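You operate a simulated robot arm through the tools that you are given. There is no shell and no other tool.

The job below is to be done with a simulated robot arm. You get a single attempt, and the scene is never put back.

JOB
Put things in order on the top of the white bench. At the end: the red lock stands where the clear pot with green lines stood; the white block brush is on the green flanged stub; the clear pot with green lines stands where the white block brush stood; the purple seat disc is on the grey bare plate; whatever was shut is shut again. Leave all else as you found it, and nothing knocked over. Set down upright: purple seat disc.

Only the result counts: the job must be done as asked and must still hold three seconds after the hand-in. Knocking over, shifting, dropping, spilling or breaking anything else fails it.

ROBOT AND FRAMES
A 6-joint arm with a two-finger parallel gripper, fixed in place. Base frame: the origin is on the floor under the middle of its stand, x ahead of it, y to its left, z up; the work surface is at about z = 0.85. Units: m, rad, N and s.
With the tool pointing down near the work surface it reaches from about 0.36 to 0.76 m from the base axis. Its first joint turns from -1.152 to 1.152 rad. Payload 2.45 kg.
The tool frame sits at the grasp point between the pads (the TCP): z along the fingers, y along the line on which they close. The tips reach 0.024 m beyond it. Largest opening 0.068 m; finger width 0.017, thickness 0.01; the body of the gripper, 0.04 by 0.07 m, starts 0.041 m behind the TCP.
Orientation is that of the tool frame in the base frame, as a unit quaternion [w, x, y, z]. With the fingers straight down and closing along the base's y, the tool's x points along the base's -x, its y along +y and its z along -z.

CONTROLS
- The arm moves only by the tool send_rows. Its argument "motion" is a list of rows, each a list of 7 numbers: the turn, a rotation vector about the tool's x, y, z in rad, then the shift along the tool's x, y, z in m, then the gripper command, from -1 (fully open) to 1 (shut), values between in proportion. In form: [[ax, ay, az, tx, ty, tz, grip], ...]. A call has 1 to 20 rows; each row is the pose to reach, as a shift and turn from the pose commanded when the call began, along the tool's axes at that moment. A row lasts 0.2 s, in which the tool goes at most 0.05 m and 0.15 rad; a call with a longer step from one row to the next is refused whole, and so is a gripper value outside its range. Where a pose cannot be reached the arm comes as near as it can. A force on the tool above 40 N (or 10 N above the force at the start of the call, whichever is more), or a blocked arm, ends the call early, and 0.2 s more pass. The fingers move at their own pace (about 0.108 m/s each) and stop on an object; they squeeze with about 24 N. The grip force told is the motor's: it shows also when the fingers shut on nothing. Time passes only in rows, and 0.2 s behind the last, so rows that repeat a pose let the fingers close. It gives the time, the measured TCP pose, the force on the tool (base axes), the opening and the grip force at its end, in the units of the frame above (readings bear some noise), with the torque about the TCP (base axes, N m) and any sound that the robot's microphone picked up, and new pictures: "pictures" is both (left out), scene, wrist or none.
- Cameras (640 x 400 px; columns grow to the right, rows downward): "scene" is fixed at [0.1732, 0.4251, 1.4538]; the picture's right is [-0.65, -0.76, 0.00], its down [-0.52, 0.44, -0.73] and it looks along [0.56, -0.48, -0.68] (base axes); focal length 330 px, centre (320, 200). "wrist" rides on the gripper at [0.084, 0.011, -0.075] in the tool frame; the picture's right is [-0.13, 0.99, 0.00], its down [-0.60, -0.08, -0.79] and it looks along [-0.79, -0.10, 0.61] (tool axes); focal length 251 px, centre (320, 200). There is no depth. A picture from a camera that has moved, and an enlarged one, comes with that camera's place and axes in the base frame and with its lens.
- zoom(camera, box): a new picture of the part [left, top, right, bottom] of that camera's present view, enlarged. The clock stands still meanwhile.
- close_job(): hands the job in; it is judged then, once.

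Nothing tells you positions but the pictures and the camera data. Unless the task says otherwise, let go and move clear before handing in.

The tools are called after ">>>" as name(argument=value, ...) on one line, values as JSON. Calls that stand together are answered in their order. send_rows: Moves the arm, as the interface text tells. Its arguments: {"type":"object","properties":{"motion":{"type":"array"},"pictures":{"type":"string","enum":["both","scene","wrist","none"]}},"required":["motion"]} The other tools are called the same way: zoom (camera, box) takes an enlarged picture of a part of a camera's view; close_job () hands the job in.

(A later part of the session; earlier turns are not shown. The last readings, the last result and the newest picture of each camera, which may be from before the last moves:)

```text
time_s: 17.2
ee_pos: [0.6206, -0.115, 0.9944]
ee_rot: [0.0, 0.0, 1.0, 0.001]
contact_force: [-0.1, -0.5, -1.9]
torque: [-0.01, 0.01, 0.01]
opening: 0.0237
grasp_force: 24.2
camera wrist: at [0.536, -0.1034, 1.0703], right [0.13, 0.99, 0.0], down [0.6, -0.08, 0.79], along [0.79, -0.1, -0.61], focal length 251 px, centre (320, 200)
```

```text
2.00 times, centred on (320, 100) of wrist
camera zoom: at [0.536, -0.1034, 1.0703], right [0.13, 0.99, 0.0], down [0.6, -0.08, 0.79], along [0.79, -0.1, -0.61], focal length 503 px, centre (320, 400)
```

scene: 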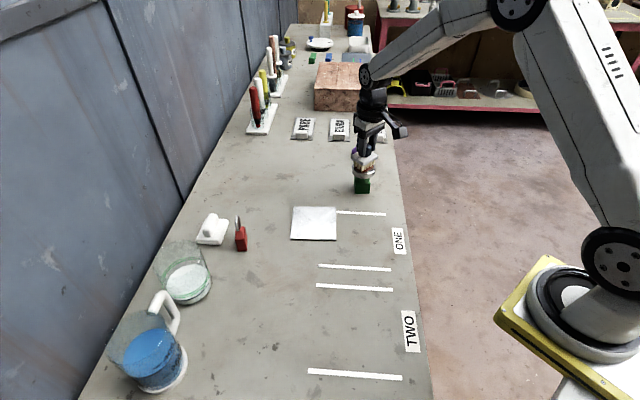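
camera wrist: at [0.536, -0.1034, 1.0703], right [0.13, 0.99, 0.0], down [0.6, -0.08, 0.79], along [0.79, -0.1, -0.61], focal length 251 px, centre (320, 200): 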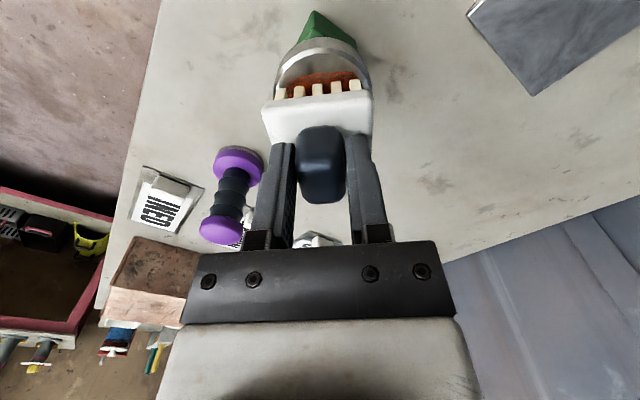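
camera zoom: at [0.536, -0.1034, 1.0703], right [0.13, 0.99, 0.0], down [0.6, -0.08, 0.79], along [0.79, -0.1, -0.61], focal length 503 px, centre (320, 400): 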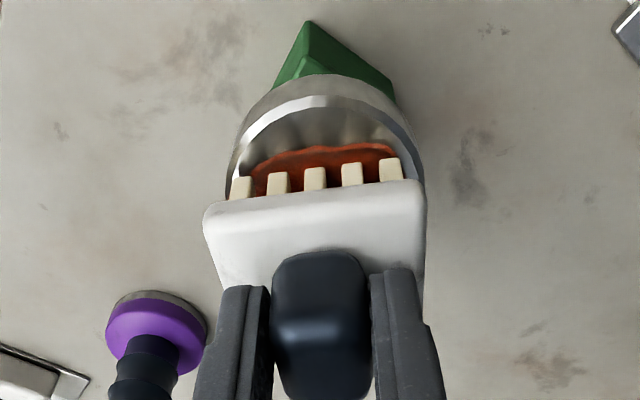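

The brush sits a few mm above the flange, nearly centred. I'll lower in small steps with a 2 mm correction in y.

>>> send_rows(motion=[[0, 0, 0, 0, 0.001, 0.002, 1], [0, 0, 0, 0, 0.002, 0.004, 1], [0, 0, 0, 0, 0.002, 0.005, 1], [0, 0, 0, 0, 0.002, 0.005, 1]])

>>> zoom(camera="scene", box=[330, 130, 400, 200])

>>> zoom(camera="wrist", box=[240, 20, 400, 140])

```text
time_s: 18.2
ee_pos: [0.6205, -0.1127, 0.9925]
ee_rot: [0.002, -0.001, 1.0, -0.001]
contact_force: [-5.3, 1.3, 19.2]
torque: [0.08, 0.47, -0.01]
opening: 0.0237
grasp_force: 24.5
camera wrist: at [0.5366, -0.1015, 1.0667], right [0.13, 0.99, 0.0], down [0.6, -0.08, 0.8], along [0.79, -0.1, -0.61], focal length 251 px, centre (320, 200)
```

scene: 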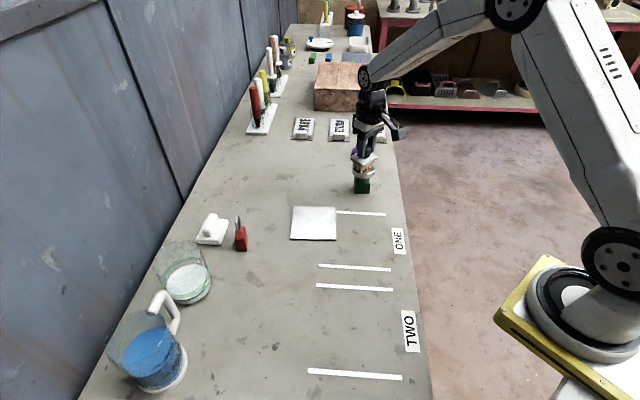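
wrist: 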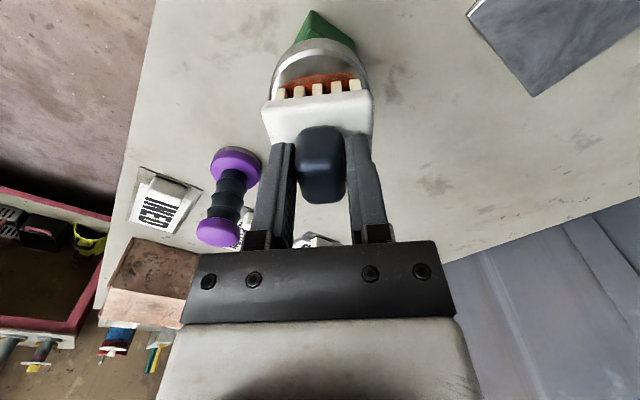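

```text
5.71 times, centred on (365, 165) of scene
camera zoom: at [0.1727, 0.4252, 1.4538], right [-0.65, -0.76, 0.0], down [-0.52, 0.44, -0.73], along [0.56, -0.48, -0.68], focal length 1883 px, centre (63, 400)
```

zoom: 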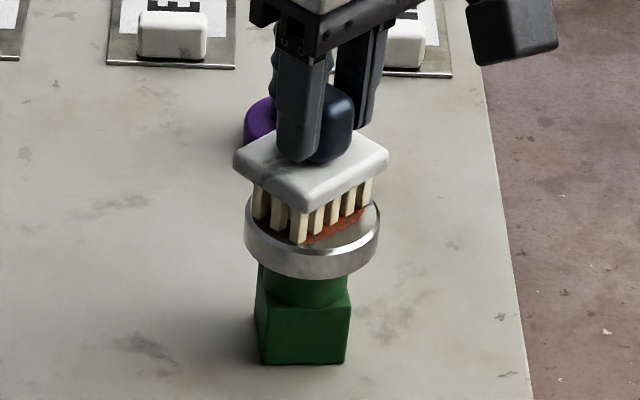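

```text
3.33 times, centred on (320, 80) of wrist
camera zoom: at [0.5366, -0.1015, 1.0667], right [0.13, 0.99, 0.0], down [0.6, -0.08, 0.8], along [0.79, -0.1, -0.61], focal length 838 px, centre (320, 600)
```

zoom: 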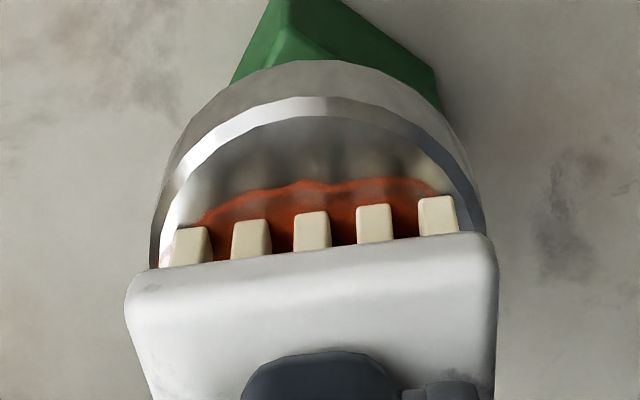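

Contact made with 19 N upward; the bristles are seated and centred on the flange. I'll ease off the push and open slowly.

>>> send_rows(motion=[[0, 0, 0, 0, 0, -0.001, 1], [0, 0, 0, 0, 0, -0.0025, 1], [0, 0, 0, 0, 0, -0.0025, 0.2], [0, 0, 0, 0, 0, -0.0025, -0.5], [0, 0, 0, 0, 0, -0.0025, -1], [0, 0, 0, 0, 0, -0.0025, -1]])

>>> zoom(camera="scene", box=[330, 130, 400, 200])

```text
time_s: 19.6
ee_pos: [0.62, -0.1124, 0.9937]
ee_rot: [0.001, -0.001, 1.0, 0.0]
contact_force: [0.1, -1.4, 0.1]
torque: [-0.03, 0.02, 0.0]
opening: 0.0682
grasp_force: 0.0
camera wrist: at [0.5364, -0.1006, 1.0675], right [0.13, 0.99, 0.0], down [0.6, -0.08, 0.79], along [0.79, -0.1, -0.61], focal length 251 px, centre (320, 200)
```

scene: 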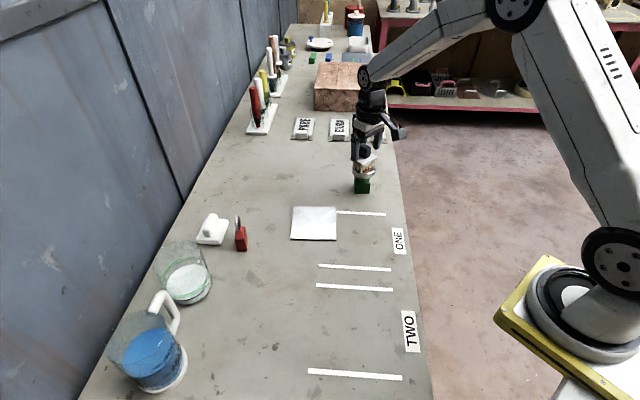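
wrist: 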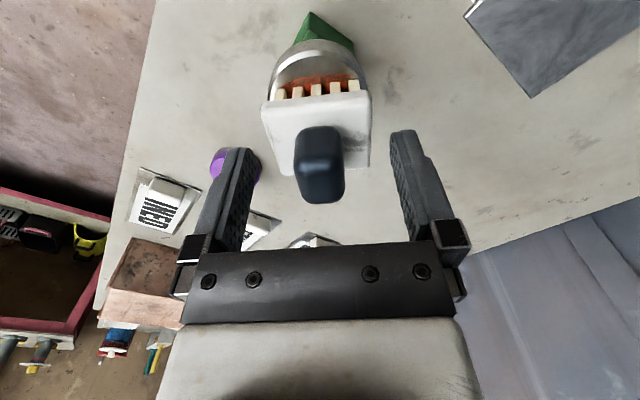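

```text
5.71 times, centred on (365, 165) of scene
camera zoom: at [0.1732, 0.4251, 1.4538], right [-0.65, -0.76, 0.0], down [-0.52, 0.44, -0.73], along [0.56, -0.48, -0.68], focal length 1883 px, centre (63, 400)
```

zoom: 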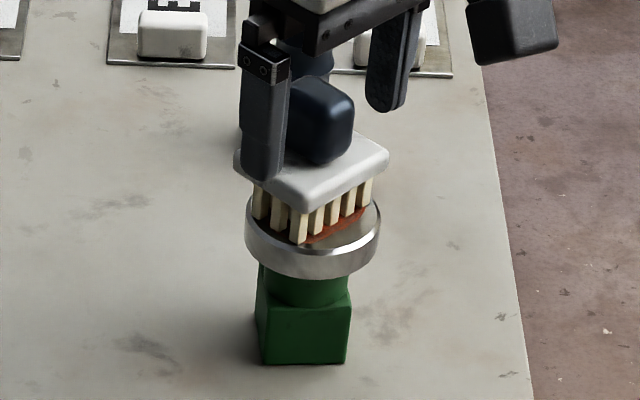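

The brush rests on the stub and the gripper is open. I'll back straight up and then look at the purple disc.

>>> send_rows(motion=[[0, 0, 0, 0, 0, -0.03, -1], [0, 0, 0, 0, 0, -0.07, -1], [0, 0, 0, 0, 0, -0.11, -1], [0, 0, 0.07, 0.02, -0.02, -0.12, -1], [0, 0, 0.14, 0.03, -0.04, -0.12, -1], [0, 0, 0.22, 0.04, -0.06, -0.12, -1], [0, 0, 0.29, 0.04, -0.08, -0.12, -1], [0, 0, 0.29, 0.04, -0.08, -0.12, -1]])

>>> zoom(camera="scene", box=[310, 100, 430, 200])

>>> zoom(camera="wrist", box=[220, 0, 420, 200])

```text
time_s: 21.4
ee_pos: [0.5822, -0.1927, 1.1137]
ee_rot: [0.001, 0.144, 0.99, 0.0]
contact_force: [-0.4, -1.6, 0.4]
torque: [0.03, -0.01, -0.03]
opening: 0.068
grasp_force: 0.1
camera wrist: at [0.5043, -0.1587, 1.1879], right [0.41, 0.91, 0.0], down [0.56, -0.25, 0.79], along [0.72, -0.32, -0.61], focal length 251 px, centre (320, 200)
```

scene: 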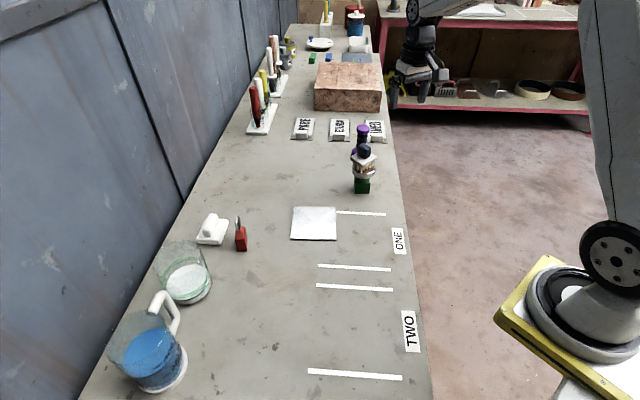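
wrist: 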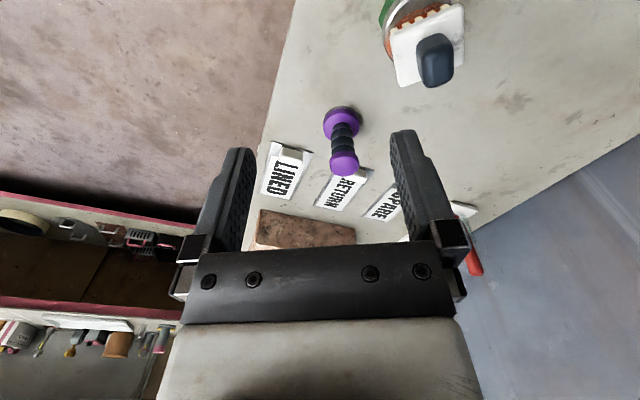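

```text
4.00 times, centred on (370, 150) of scene
camera zoom: at [0.1733, 0.4251, 1.4538], right [-0.65, -0.76, 0.0], down [-0.52, 0.44, -0.73], along [0.56, -0.48, -0.68], focal length 1318 px, centre (120, 400)
```

zoom: 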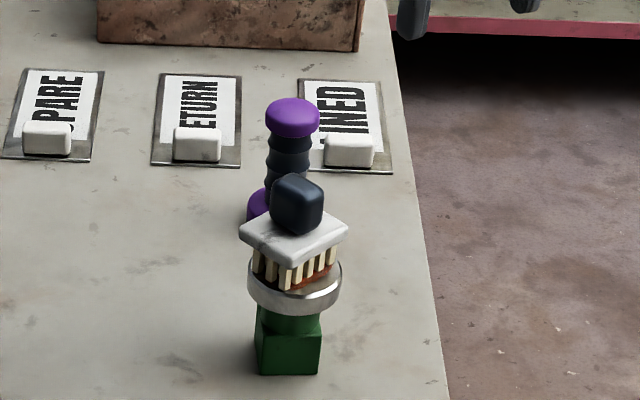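

```text
2.00 times, centred on (320, 100) of wrist
camera zoom: at [0.5043, -0.1587, 1.1879], right [0.41, 0.91, 0.0], down [0.56, -0.25, 0.79], along [0.72, -0.32, -0.61], focal length 503 px, centre (320, 400)
```

zoom: 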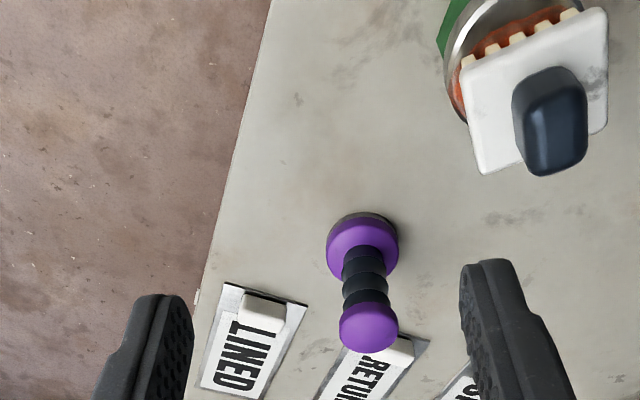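

The purple disc is at about (0.734, -0.226), roughly 95 mm tall, with a 39 mm top knob. That is right at the edge of reach, so I'll approach above it at yaw 0 to check both alignment and reach.

>>> send_rows(motion=[[0, 0, -0.08, -0.03, 0.002, 0.013, -1], [0, 0, -0.16, -0.06, 0.004, 0.027, -1], [0, 0, -0.23, -0.09, 0.006, 0.04, -1], [0, 0, -0.289, -0.1208, 0.0077, 0.054, -1], [0, 0, -0.289, -0.1208, 0.0077, 0.054, -1]])

>>> zoom(camera="wrist", box=[220, 0, 420, 200])

>>> zoom(camera="scene", box=[310, 60, 430, 160])

```text
time_s: 22.6
ee_pos: [0.6981, -0.2199, 1.0604]
ee_rot: [-0.001, -0.001, 1.0, -0.001]
contact_force: [-0.4, -0.1, 0.1]
torque: [0.01, -0.01, -0.03]
opening: 0.0678
grasp_force: 0.0
camera wrist: at [0.6146, -0.2085, 1.1348], right [0.13, 0.99, 0.0], down [0.6, -0.08, 0.79], along [0.79, -0.1, -0.61], focal length 251 px, centre (320, 200)
```

scene: 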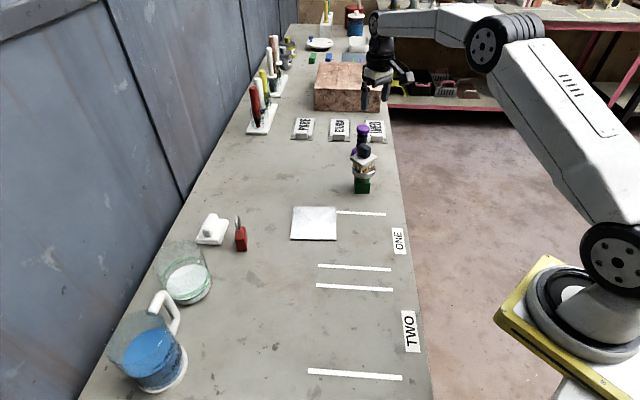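
wrist: 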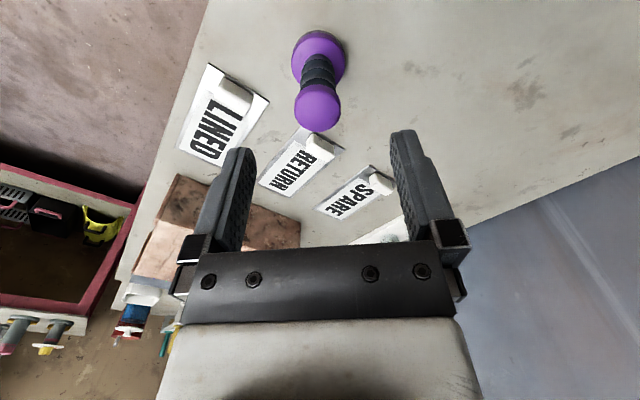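

```text
2.00 times, centred on (320, 100) of wrist
camera zoom: at [0.6146, -0.2085, 1.1348], right [0.13, 0.99, 0.0], down [0.6, -0.08, 0.79], along [0.79, -0.1, -0.61], focal length 503 px, centre (320, 400)
```

zoom: 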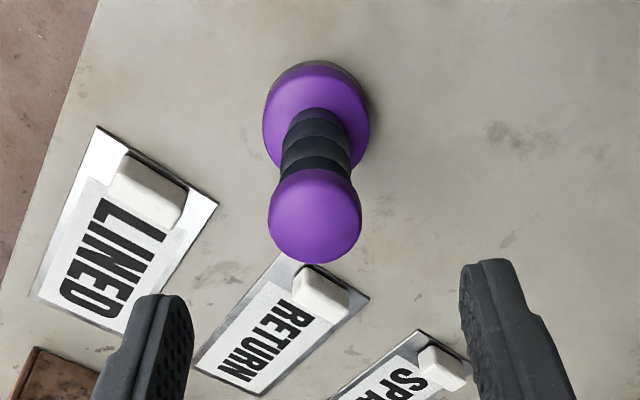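

```text
4.00 times, centred on (370, 110) of scene
camera zoom: at [0.1733, 0.4251, 1.4538], right [-0.65, -0.76, 0.0], down [-0.52, 0.44, -0.73], along [0.56, -0.48, -0.68], focal length 1318 px, centre (120, 560)
```

zoom: 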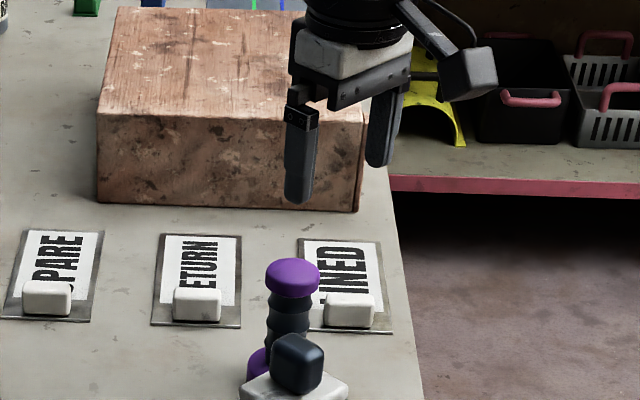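

The disc's axis is at about (0.7315, -0.2255) with its top near z 0.949. I'll move directly above it first to test reach.

>>> send_rows(motion=[[0, 0, 0, -0.017, -0.003, 0.02, -1], [0, 0, 0, -0.0334, -0.0056, 0.04, -1], [0, 0, 0, -0.0334, -0.0056, 0.065, -1], [0, 0, 0, -0.0334, -0.0056, 0.065, -1]])

>>> zoom(camera="wrist", box=[220, 30, 420, 230])

>>> zoom(camera="scene", box=[310, 80, 430, 180])

```text
time_s: 23.6
ee_pos: [0.7334, -0.2256, 0.9945]
ee_rot: [0.0, 0.0, 1.0, 0.0]
contact_force: [-0.2, 0.3, 0.0]
torque: [0.03, -0.01, -0.01]
opening: 0.0681
grasp_force: 0.1
camera wrist: at [0.6492, -0.2138, 1.0697], right [0.13, 0.99, 0.0], down [0.6, -0.08, 0.79], along [0.79, -0.1, -0.61], focal length 251 px, centre (320, 200)
```

scene: 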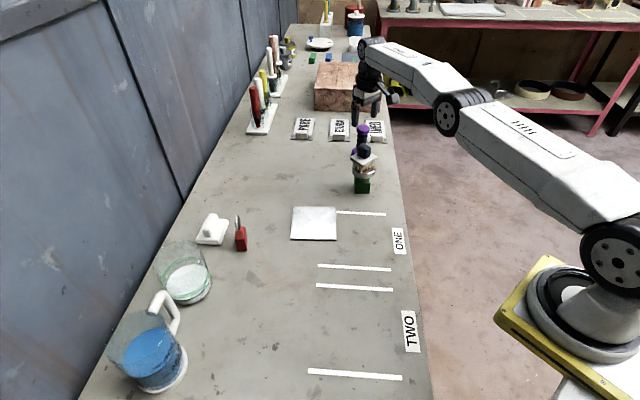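
wrist: 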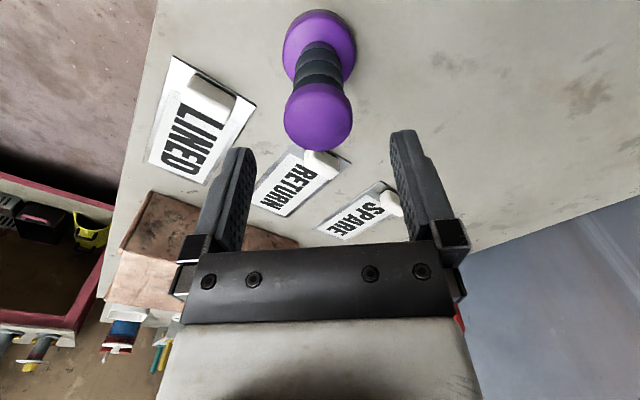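

```text
2.00 times, centred on (320, 130) of wrist
camera zoom: at [0.6492, -0.2138, 1.0697], right [0.13, 0.99, 0.0], down [0.6, -0.08, 0.79], along [0.79, -0.1, -0.61], focal length 503 px, centre (320, 340)
```

zoom: 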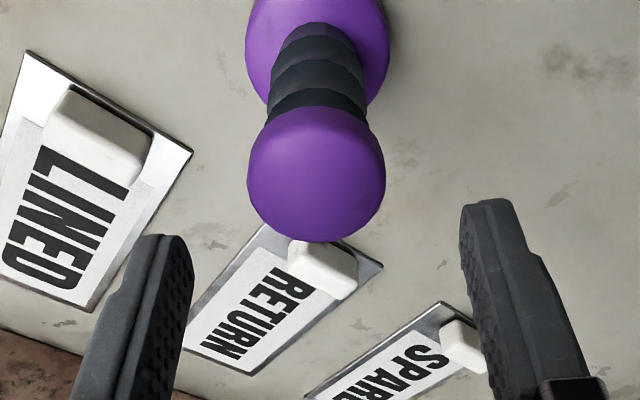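

```text
4.00 times, centred on (370, 130) of scene
camera zoom: at [0.1732, 0.4251, 1.4538], right [-0.65, -0.76, 0.0], down [-0.52, 0.44, -0.73], along [0.56, -0.48, -0.68], focal length 1318 px, centre (120, 480)
```

zoom: 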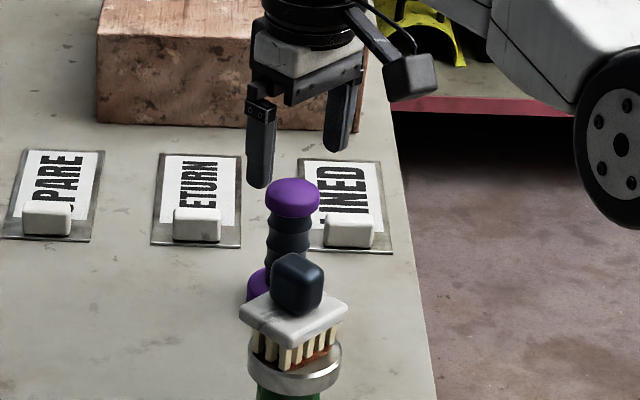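

Reach is fine and the knob is centred. Descending to z ≈ 0.936 and closing on the knob.

>>> send_rows(motion=[[0, 0, 0, 0.0015, 0, 0.02, -1], [0, 0, 0, 0.0015, 0, 0.04, -1], [0, 0, 0, 0.0015, 0, 0.0585, -1], [0, 0, 0, 0.0015, 0, 0.0585, -1]])

>>> zoom(camera="wrist", box=[220, 80, 420, 280])

>>> zoom(camera="scene", box=[310, 80, 430, 180])

```text
time_s: 24.6
ee_pos: [0.7297, -0.225, 0.9356]
ee_rot: [0.0, 0.0, 1.0, -0.001]
contact_force: [-1.9, -0.1, 0.1]
torque: [-0.01, 0.0, 0.0]
opening: 0.068
grasp_force: 0.0
camera wrist: at [0.646, -0.2137, 1.0117], right [0.13, 0.99, 0.0], down [0.6, -0.08, 0.79], along [0.79, -0.1, -0.61], focal length 251 px, centre (320, 200)
```

scene: 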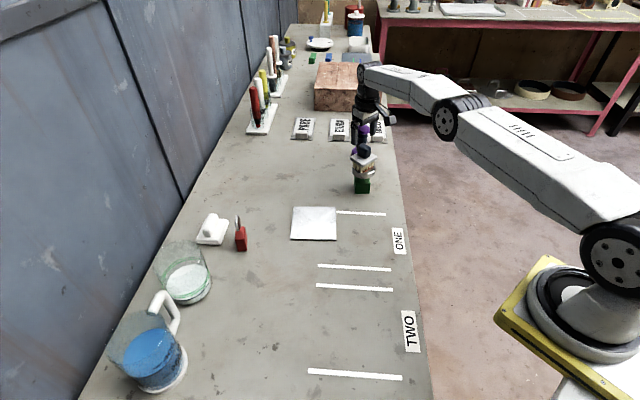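
wrist: 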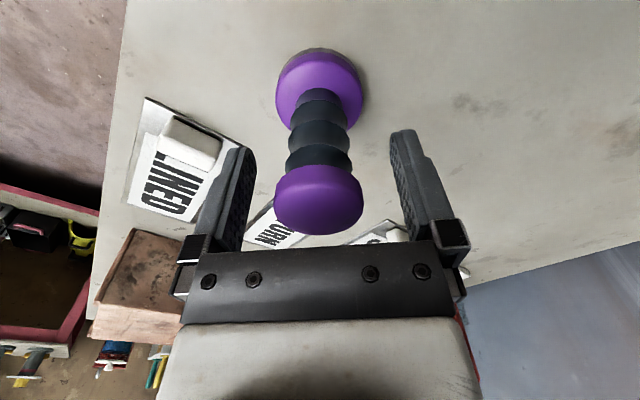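

```text
2.00 times, centred on (320, 180) of wrist
camera zoom: at [0.646, -0.2137, 1.0117], right [0.13, 0.99, 0.0], down [0.6, -0.08, 0.79], along [0.79, -0.1, -0.61], focal length 503 px, centre (320, 240)
```

zoom: 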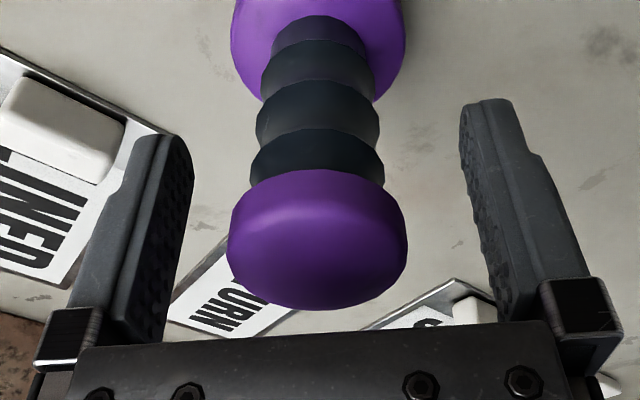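

```text
4.00 times, centred on (370, 130) of scene
camera zoom: at [0.1732, 0.4251, 1.4538], right [-0.65, -0.76, 0.0], down [-0.52, 0.44, -0.73], along [0.56, -0.48, -0.68], focal length 1318 px, centre (120, 480)
```

zoom: 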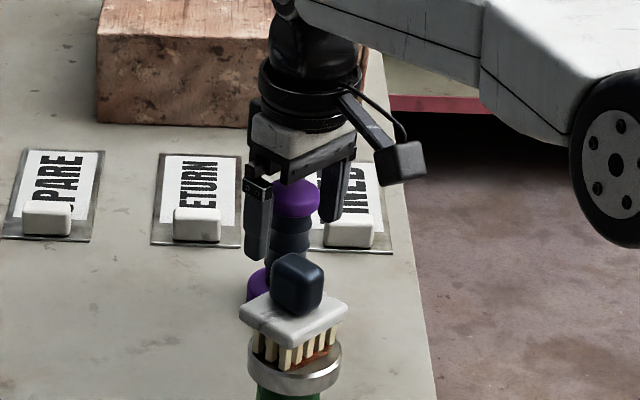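

The knob is centred between the pads. Closing.

>>> send_rows(motion=[[0, 0, 0, 0, 0, 0, -0.4], [0, 0, 0, 0, 0, 0, 0.2], [0, 0, 0, 0, 0, 0, 0.7], [0, 0, 0, 0, 0, 0, 1], [0, 0, 0, 0, 0, 0, 1]], pictures="wrist")

```text
time_s: 25.8
ee_pos: [0.7281, -0.2245, 0.9374]
ee_rot: [0.0, -0.001, 1.0, 0.0]
contact_force: [-0.5, -1.8, 0.7]
torque: [-0.03, -0.02, 0.0]
opening: 0.0391
grasp_force: 24.0
camera wrist: at [0.646, -0.2138, 1.0121], right [0.13, 0.99, 0.0], down [0.6, -0.08, 0.79], along [0.79, -0.1, -0.61], focal length 251 px, centre (320, 200)
```

wrist: 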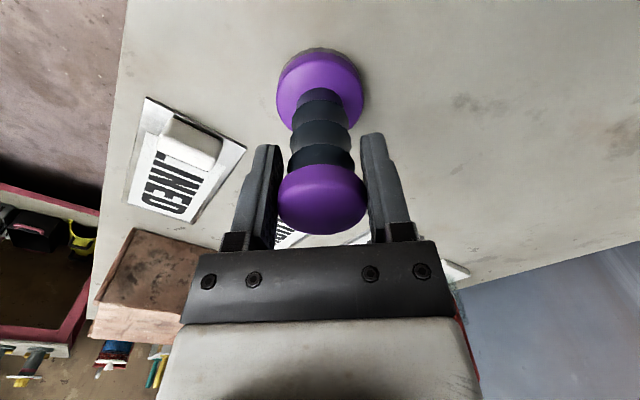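

The purple disc is gripped at 39 mm on its knob. I'll lift well clear of the brush and carry it over the grey plate, centred at about (0.604, 0.0725).

>>> send_rows(motion=[[0, 0, 0, 0, 0, -0.02, 1], [0, 0, 0, 0, 0, -0.06, 1], [0, 0, 0, 0, 0, -0.1, 1], [0, 0, 0, 0, 0, -0.14, 1], [0, 0, 0, 0, 0, -0.18, 1], [0, 0, 0, 0.004, 0.037, -0.18, 1], [0, 0, 0, 0.012, 0.074, -0.18, 1], [0, 0, 0, 0.024, 0.111, -0.18, 1], [0, 0, 0, 0.044, 0.148, -0.18, 1], [0, 0, 0, 0.064, 0.185, -0.18, 1], [0, 0, 0, 0.084, 0.222, -0.18, 1], [0, 0, 0, 0.105, 0.26, -0.18, 1], [0, 0, 0, 0.126, 0.297, -0.18, 1], [0, 0, 0, 0.126, 0.297, -0.18, 1]])

>>> zoom(camera="scene", box=[270, 110, 400, 260])

>>> zoom(camera="wrist", box=[200, 0, 440, 240])

```text
time_s: 28.8
ee_pos: [0.745, -0.107, 1.1282]
ee_rot: [0.0, 0.0, 1.0, 0.0]
contact_force: [-0.1, 1.0, -2.1]
torque: [0.0, 0.01, 0.03]
opening: 0.0393
grasp_force: 23.5
out of reach, approached as far as the arm can: row 4, 5, 7, 8, 9, 10, 11, 12, 13, 14
camera wrist: at [0.6624, -0.0958, 1.2023], right [0.13, 0.99, 0.0], down [0.6, -0.08, 0.79], along [0.79, -0.1, -0.61], focal length 251 px, centre (320, 200)
```

scene: 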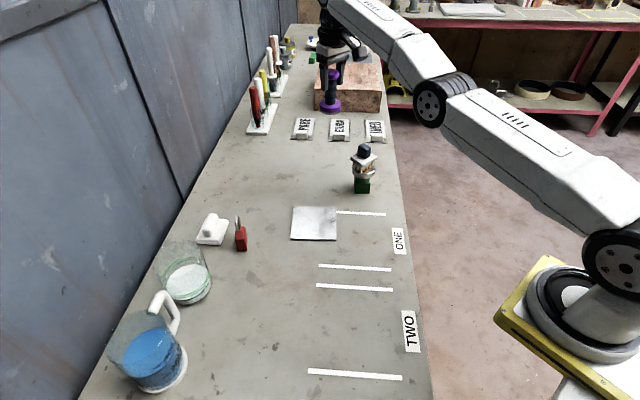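
wrist: 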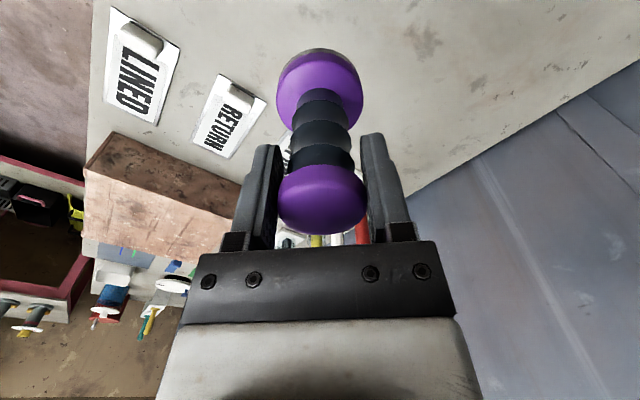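

```text
2.67 times, centred on (335, 185) of scene
camera zoom: at [0.1733, 0.4251, 1.4538], right [-0.65, -0.76, 0.0], down [-0.52, 0.44, -0.73], along [0.56, -0.48, -0.68], focal length 879 px, centre (280, 240)
```

zoom: 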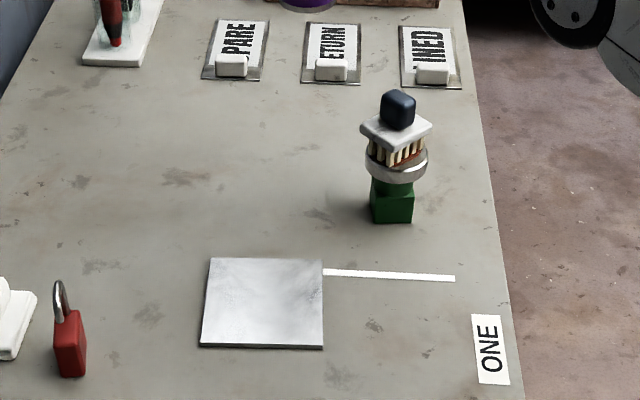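

```text
1.67 times, centred on (320, 120) of wrist
camera zoom: at [0.6624, -0.0958, 1.2023], right [0.13, 0.99, 0.0], down [0.6, -0.08, 0.79], along [0.79, -0.1, -0.61], focal length 419 px, centre (320, 333)
```

zoom: 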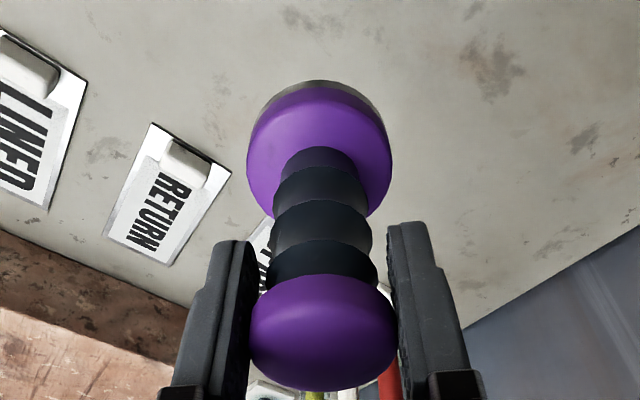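

The lift ran into the arm's reach limit at height, and the arm lagged at (0.745, -0.107, 1.128) with the disc still held. I'll send a hold row to see where it settles.

>>> send_rows(motion=[[0, 0, 0, 0, 0, 0, 1], [0, 0, 0, 0, 0, 0, 1]])

```text
time_s: 29.4
ee_pos: [0.7461, -0.1077, 1.1269]
ee_rot: [0.0, 0.0, 1.0, 0.0]
contact_force: [1.1, 0.1, -3.7]
torque: [-0.01, 0.02, -0.01]
opening: 0.0389
grasp_force: 23.9
camera wrist: at [0.6624, -0.0958, 1.2023], right [0.13, 0.99, 0.0], down [0.6, -0.08, 0.79], along [0.79, -0.1, -0.61], focal length 251 px, centre (320, 200)
```

scene: 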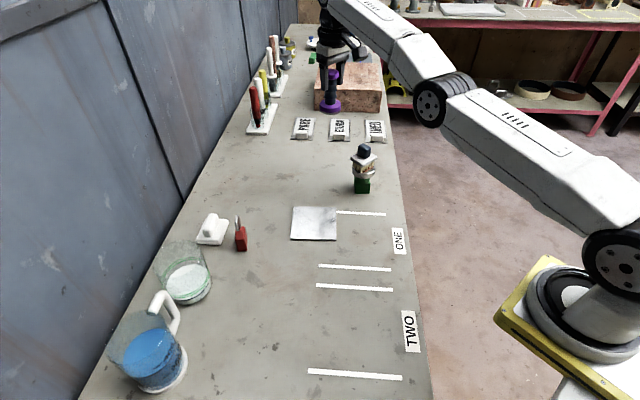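
wrist: 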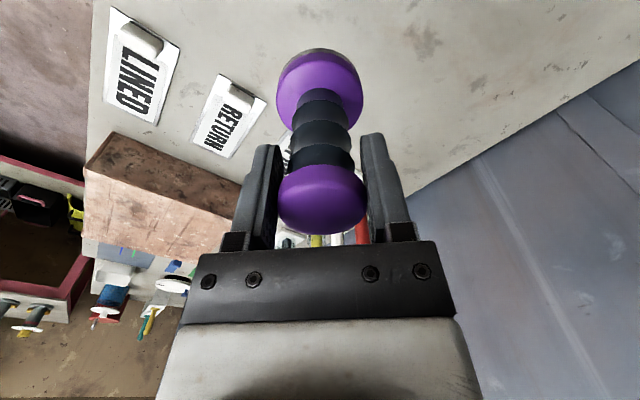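

The arm holds there, so the commanded pose got clipped at the reach limit. I'll pull back toward the base in small steps.

>>> send_rows(motion=[[0, 0, 0, 0.02, 0.0, 0.0, 1], [0, 0, 0, 0.04, 0.0, 0.0, 1], [0, 0, 0, 0.06, 0.01, 0.0, 1], [0, 0, 0, 0.06, 0.01, 0.0, 1]])

```text
time_s: 30.4
ee_pos: [0.7431, -0.1076, 1.1413]
ee_rot: [0.0, 0.0, 1.0, 0.0]
contact_force: [0.5, -0.1, -3.4]
torque: [0.01, 0.01, -0.03]
opening: 0.0391
grasp_force: 24.1
out of reach, approached as far as the arm can: row 1, 2, 3, 4
camera wrist: at [0.659, -0.0973, 1.2156], right [0.13, 0.99, 0.0], down [0.6, -0.08, 0.79], along [0.79, -0.1, -0.61], focal length 251 px, centre (320, 200)
```

scene: 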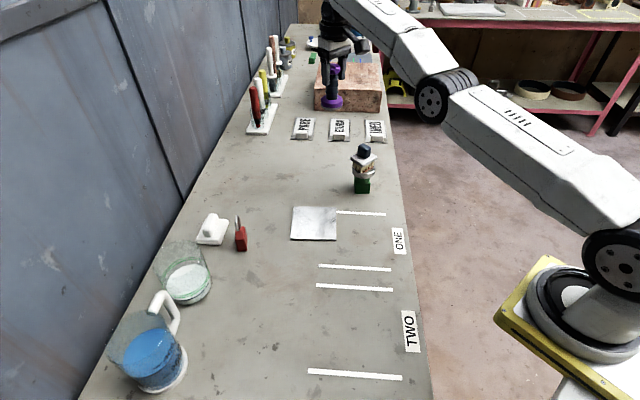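
wrist: 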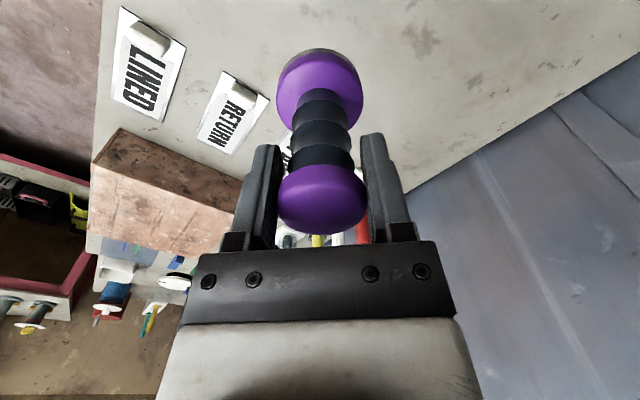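

It is stuck at a straight-elbow singularity. Lowering should free it, and there is only empty bench below, so I'll move down in steps.

>>> send_rows(motion=[[0, 0, 0, 0, 0, 0.02, 1], [0, 0, 0, 0, 0, 0.04, 1], [0, 0, 0, 0, 0, 0.06, 1], [0, 0, 0, 0, 0, 0.08, 1], [0, 0, 0, 0, 0, 0.08, 1]])

```text
time_s: 31.6
ee_pos: [0.756, -0.1122, 1.0658]
ee_rot: [0.0, 0.0, 1.0, 0.0]
contact_force: [-1.2, -0.6, -2.9]
torque: [0.0, 0.04, 0.0]
opening: 0.0391
grasp_force: 23.7
out of reach, approached as far as the arm can: row 1, 2, 3, 4, 5
camera wrist: at [0.6725, -0.101, 1.1403], right [0.13, 0.99, 0.0], down [0.6, -0.08, 0.79], along [0.79, -0.1, -0.61], focal length 251 px, centre (320, 200)
```

scene: 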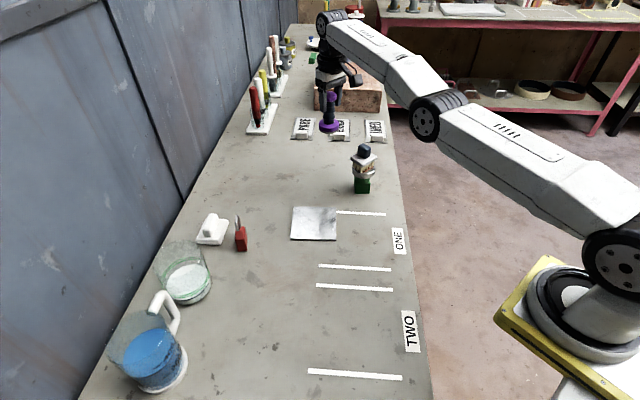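
wrist: 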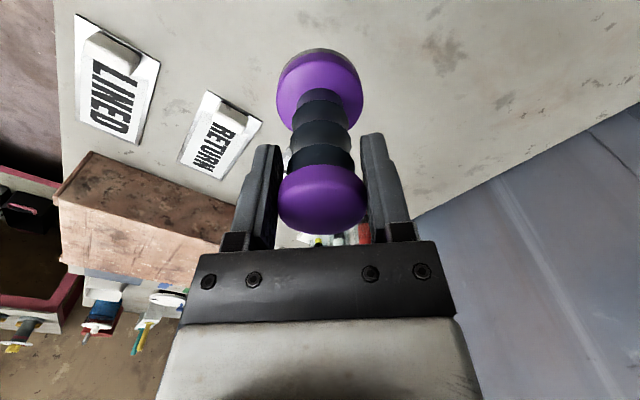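

The arm slides along its reach boundary without bending the elbow. I'll first swing sideways along the arc, away from the brush, toward the plate's azimuth over empty bench.

>>> send_rows(motion=[[0, 0, 0, -0.01, 0.035, 0, 1], [0, 0, 0, -0.013, 0.0735, 0, 1], [0, 0, 0, -0.014, 0.112, 0, 1], [0, 0, 0, -0.013, 0.1505, 0, 1], [0, 0, 0, -0.01, 0.189, 0, 1], [0, 0, 0, -0.01, 0.189, 0, 1]])

```text
time_s: 33.0
ee_pos: [0.7622, 0.077, 1.0635]
ee_rot: [0.0, 0.0, 1.0, 0.0]
contact_force: [-0.7, 0.3, -3.3]
torque: [-0.01, 0.04, 0.02]
opening: 0.0391
grasp_force: 24.1
out of reach, approached as far as the arm can: row 1, 2, 3, 4, 5, 6
camera wrist: at [0.6784, 0.0881, 1.1381], right [0.13, 0.99, 0.0], down [0.6, -0.08, 0.79], along [0.79, -0.1, -0.61], focal length 251 px, centre (320, 200)
```

scene: 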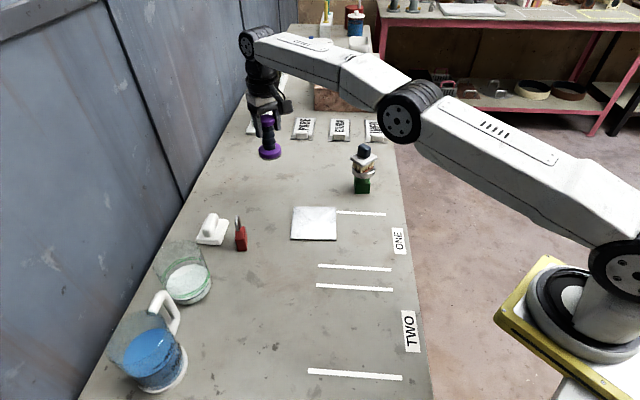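
wrist: 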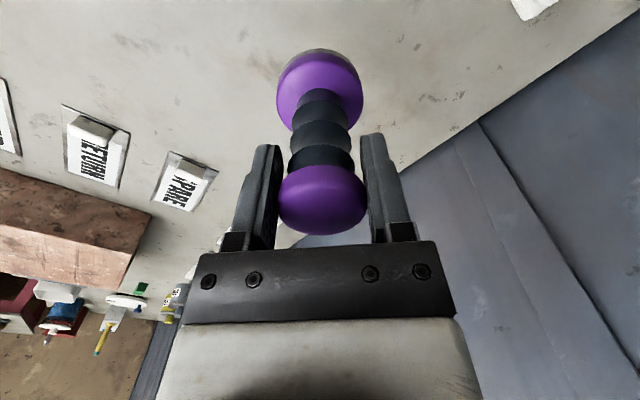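

Now clear of everything, I'll try moving down and slightly outward in larger steps to flex the elbow the right way, then inward.

>>> send_rows(motion=[[0, 0, 0, -0.005, 0, 0.045, 1], [0, 0, 0, 0.015, 0, 0.08, 1], [0, 0, 0, 0.05, 0, 0.085, 1], [0, 0, 0, 0.08, 0, 0.085, 1], [0, 0, 0, 0.08, 0, 0.085, 1]])

```text
time_s: 34.2
ee_pos: [0.6843, 0.0795, 0.9797]
ee_rot: [0.001, -0.001, 1.0, 0.0]
contact_force: [-0.2, -0.8, -3.2]
torque: [-0.01, 0.01, -0.03]
opening: 0.0389
grasp_force: 24.0
camera wrist: at [0.6007, 0.0909, 1.0547], right [0.13, 0.99, 0.0], down [0.6, -0.08, 0.79], along [0.79, -0.1, -0.61], focal length 251 px, centre (320, 200)
```

scene: 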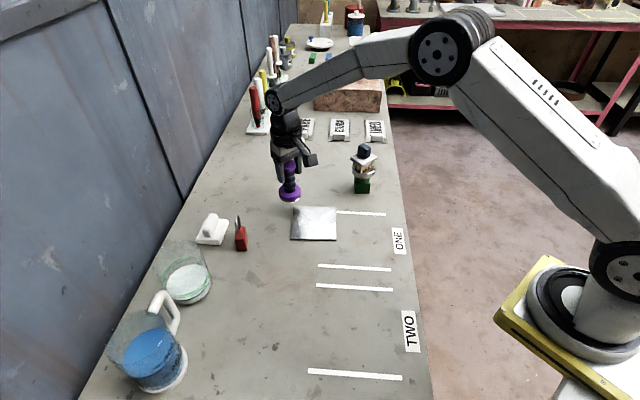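
wrist: 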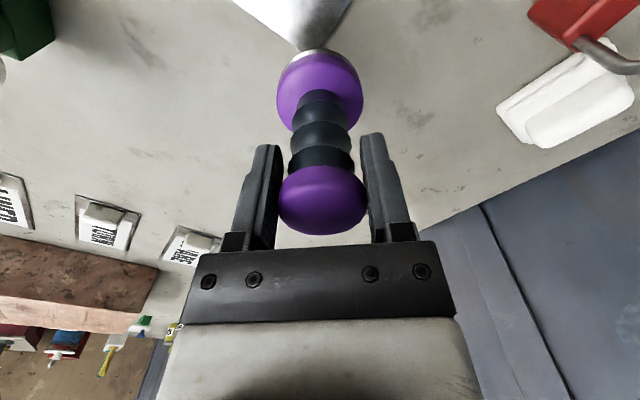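

The elbow is bent again and the arm is back in normal reach at (0.684, 0.08, 0.98). Next I'll move over the plate centre.

>>> send_rows(motion=[[0, 0, 0, 0.03, -0.002, 0, 1], [0, 0, 0, 0.06, -0.005, 0, 1], [0, 0, 0, 0.08, -0.007, 0, 1], [0, 0, 0, 0.08, -0.007, 0, 1]])

>>> zoom(camera="scene", box=[260, 130, 380, 250])

>>> zoom(camera="wrist", box=[200, 0, 440, 240])

```text
time_s: 35.2
ee_pos: [0.6033, 0.0703, 0.9799]
ee_rot: [0.001, -0.001, 1.0, 0.0]
contact_force: [-0.1, 0.1, -2.4]
torque: [0.01, -0.01, 0.01]
opening: 0.0391
grasp_force: 23.9
camera wrist: at [0.5196, 0.081, 1.0547], right [0.13, 0.99, 0.0], down [0.6, -0.08, 0.79], along [0.79, -0.1, -0.61], focal length 251 px, centre (320, 200)
```

scene: 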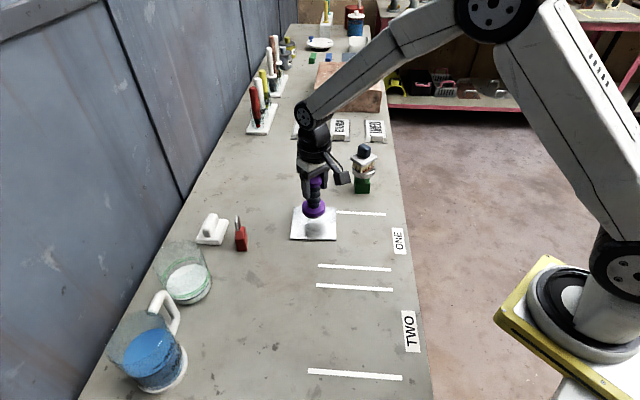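
wrist: 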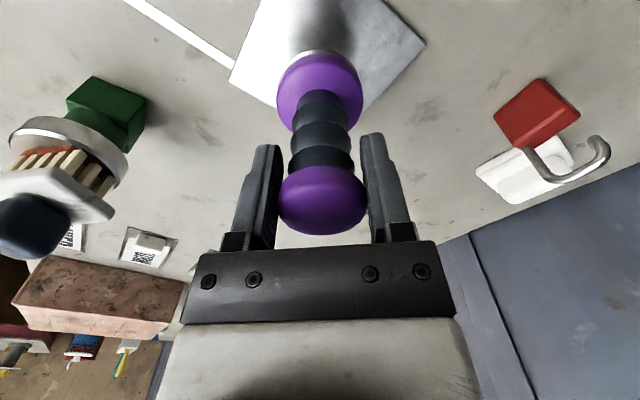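

```text
3.33 times, centred on (320, 190) of scene
camera zoom: at [0.1733, 0.4252, 1.4538], right [-0.65, -0.76, 0.0], down [-0.52, 0.44, -0.73], along [0.56, -0.48, -0.68], focal length 1099 px, centre (320, 233)
```

zoom: 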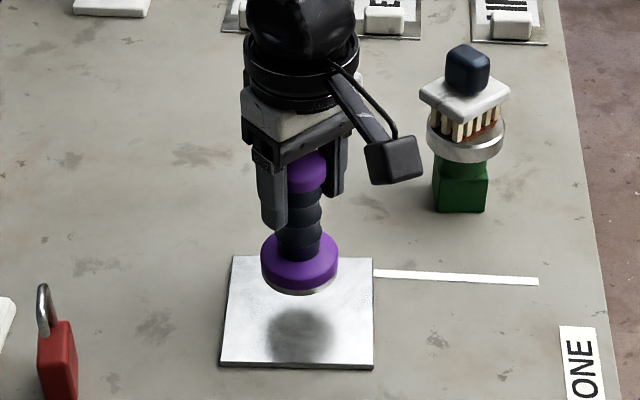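

```text
1.67 times, centred on (320, 120) of wrist
camera zoom: at [0.5196, 0.081, 1.0547], right [0.13, 0.99, 0.0], down [0.6, -0.08, 0.79], along [0.79, -0.1, -0.61], focal length 419 px, centre (320, 333)
```

zoom: 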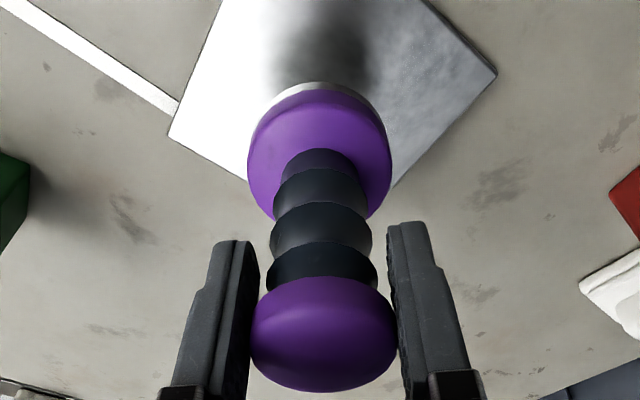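

The landing spot is within a few mm of the plate centre. I'll lower to about 8 mm above it, then step down to contact.

>>> send_rows(motion=[[0, 0, 0, -0.002, 0.001, 0.015, 1], [0, 0, 0, -0.002, 0.001, 0.029, 1], [0, 0, 0, -0.002, 0.001, 0.029, 1]])

>>> zoom(camera="scene", box=[270, 160, 360, 250])

```text
time_s: 36.0
ee_pos: [0.6052, 0.0703, 0.9503]
ee_rot: [0.0, -0.001, 1.0, 0.001]
contact_force: [-0.5, 0.2, -3.9]
torque: [0.02, 0.0, 0.01]
opening: 0.039
grasp_force: 23.8
camera wrist: at [0.5213, 0.0827, 1.0255], right [0.13, 0.99, 0.0], down [0.6, -0.08, 0.79], along [0.79, -0.1, -0.61], focal length 251 px, centre (320, 200)
```

scene: 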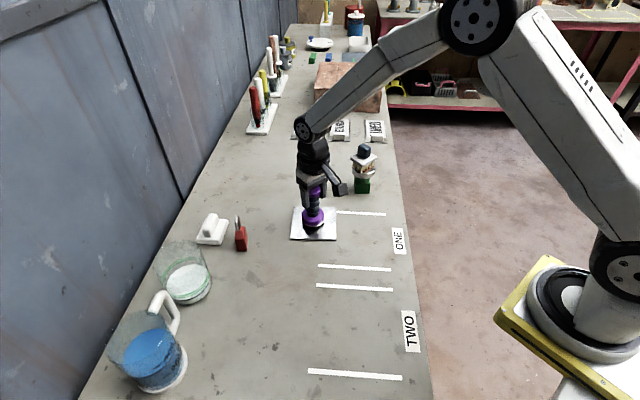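
wrist: 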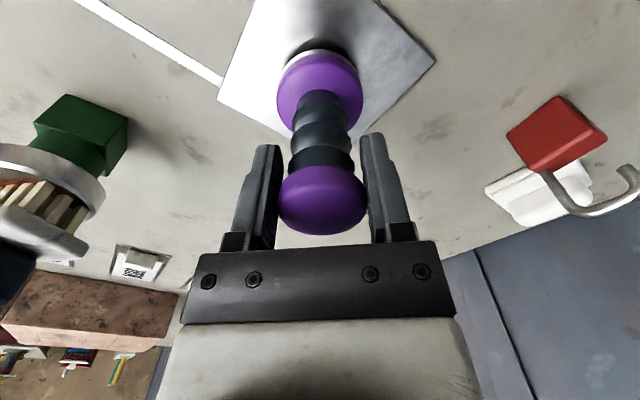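

```text
4.44 times, centred on (315, 205) of scene
camera zoom: at [0.1733, 0.4252, 1.4538], right [-0.65, -0.76, 0.0], down [-0.52, 0.44, -0.73], along [0.56, -0.48, -0.68], focal length 1465 px, centre (342, 178)
```

zoom: 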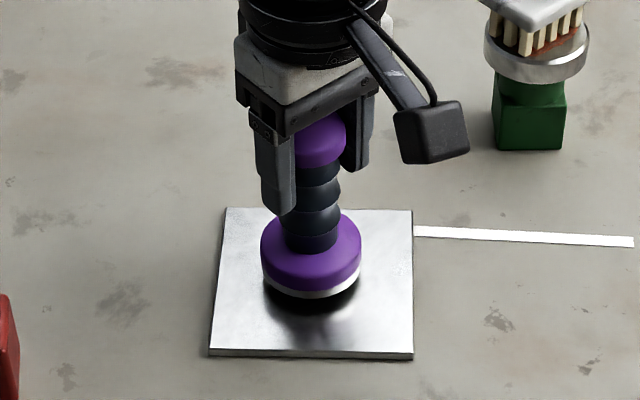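

Well centred on the plate. Lowering slowly until contact.

>>> send_rows(motion=[[0, 0, 0, 0, 0, 0.003, 1], [0, 0, 0, 0, 0, 0.005, 1], [0, 0, 0, 0, 0, 0.007, 1], [0, 0, 0, 0, 0, 0.008, 1]], pictures="scene")

>>> zoom(camera="scene", box=[270, 160, 360, 250])

```text
time_s: 37.0
ee_pos: [0.605, 0.0715, 0.944]
ee_rot: [0.0, 0.0, 1.0, 0.001]
contact_force: [-1.7, 0.4, 5.3]
torque: [0.25, 0.21, 0.11]
opening: 0.0388
grasp_force: 23.9
```

scene: 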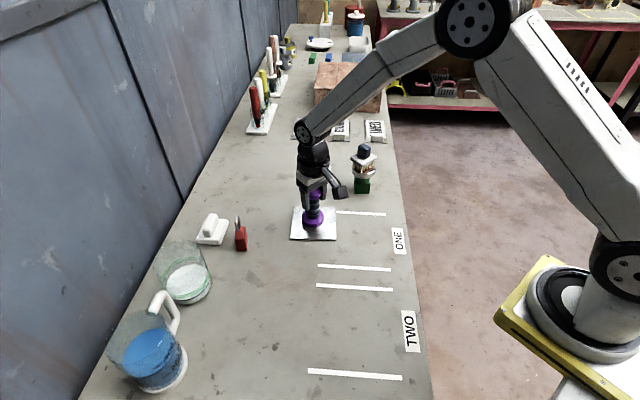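

```text
4.44 times, centred on (315, 205) of scene
camera zoom: at [0.1731, 0.4251, 1.4538], right [-0.65, -0.76, 0.0], down [-0.52, 0.44, -0.73], along [0.56, -0.48, -0.68], focal length 1465 px, centre (342, 178)
```

zoom: 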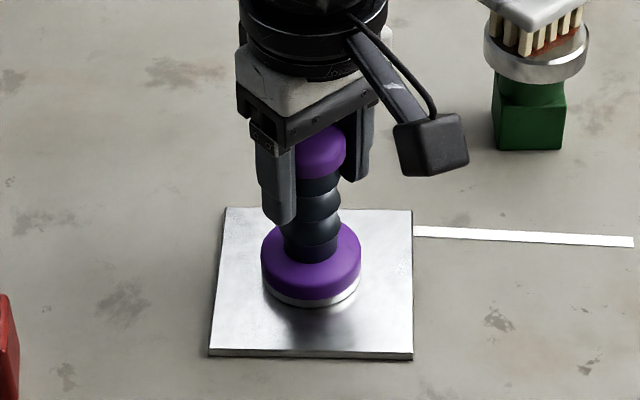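

Contact with the plate is confirmed at about 8 N. Easing off slightly and opening.

>>> send_rows(motion=[[0, 0, 0, 0, 0, -0.0005, 1], [0, 0, 0, 0, 0, -0.0005, 0.1], [0, 0, 0, 0, 0, -0.0005, -0.5], [0, 0, 0, 0, 0, -0.0005, -1], [0, 0, 0, 0, 0, -0.0005, -1]])

>>> zoom(camera="scene", box=[270, 160, 360, 250])

```text
time_s: 38.2
ee_pos: [0.6034, 0.0718, 0.9438]
ee_rot: [0.0, -0.001, 1.0, 0.0]
contact_force: [-0.5, -0.1, -0.2]
torque: [-0.02, -0.02, -0.02]
opening: 0.068
grasp_force: 0.1
camera wrist: at [0.5211, 0.0826, 1.0187], right [0.13, 0.99, 0.0], down [0.6, -0.08, 0.79], along [0.79, -0.1, -0.61], focal length 251 px, centre (320, 200)
```

scene: 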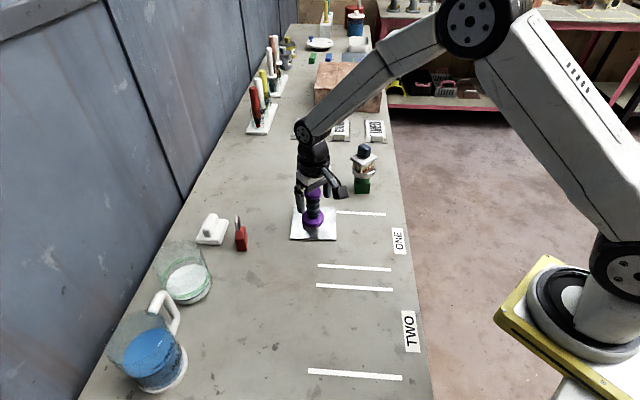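
wrist: 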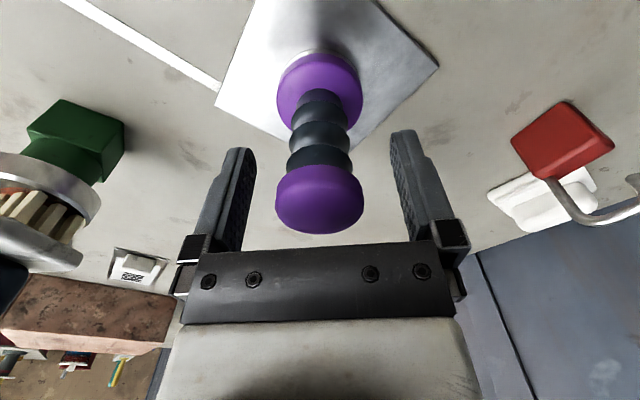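

```text
4.44 times, centred on (315, 205) of scene
camera zoom: at [0.1732, 0.4251, 1.4538], right [-0.65, -0.76, 0.0], down [-0.52, 0.44, -0.73], along [0.56, -0.48, -0.68], focal length 1465 px, centre (342, 178)
```

zoom: 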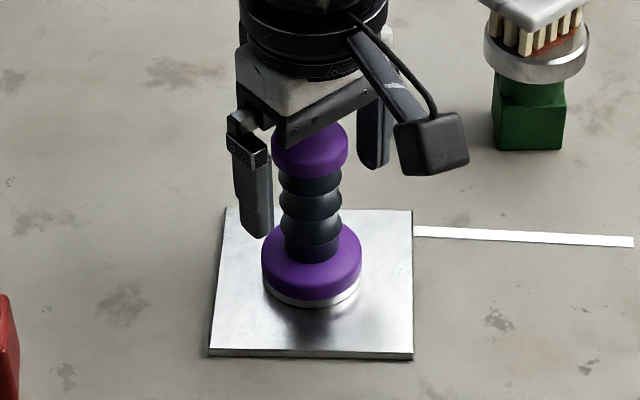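

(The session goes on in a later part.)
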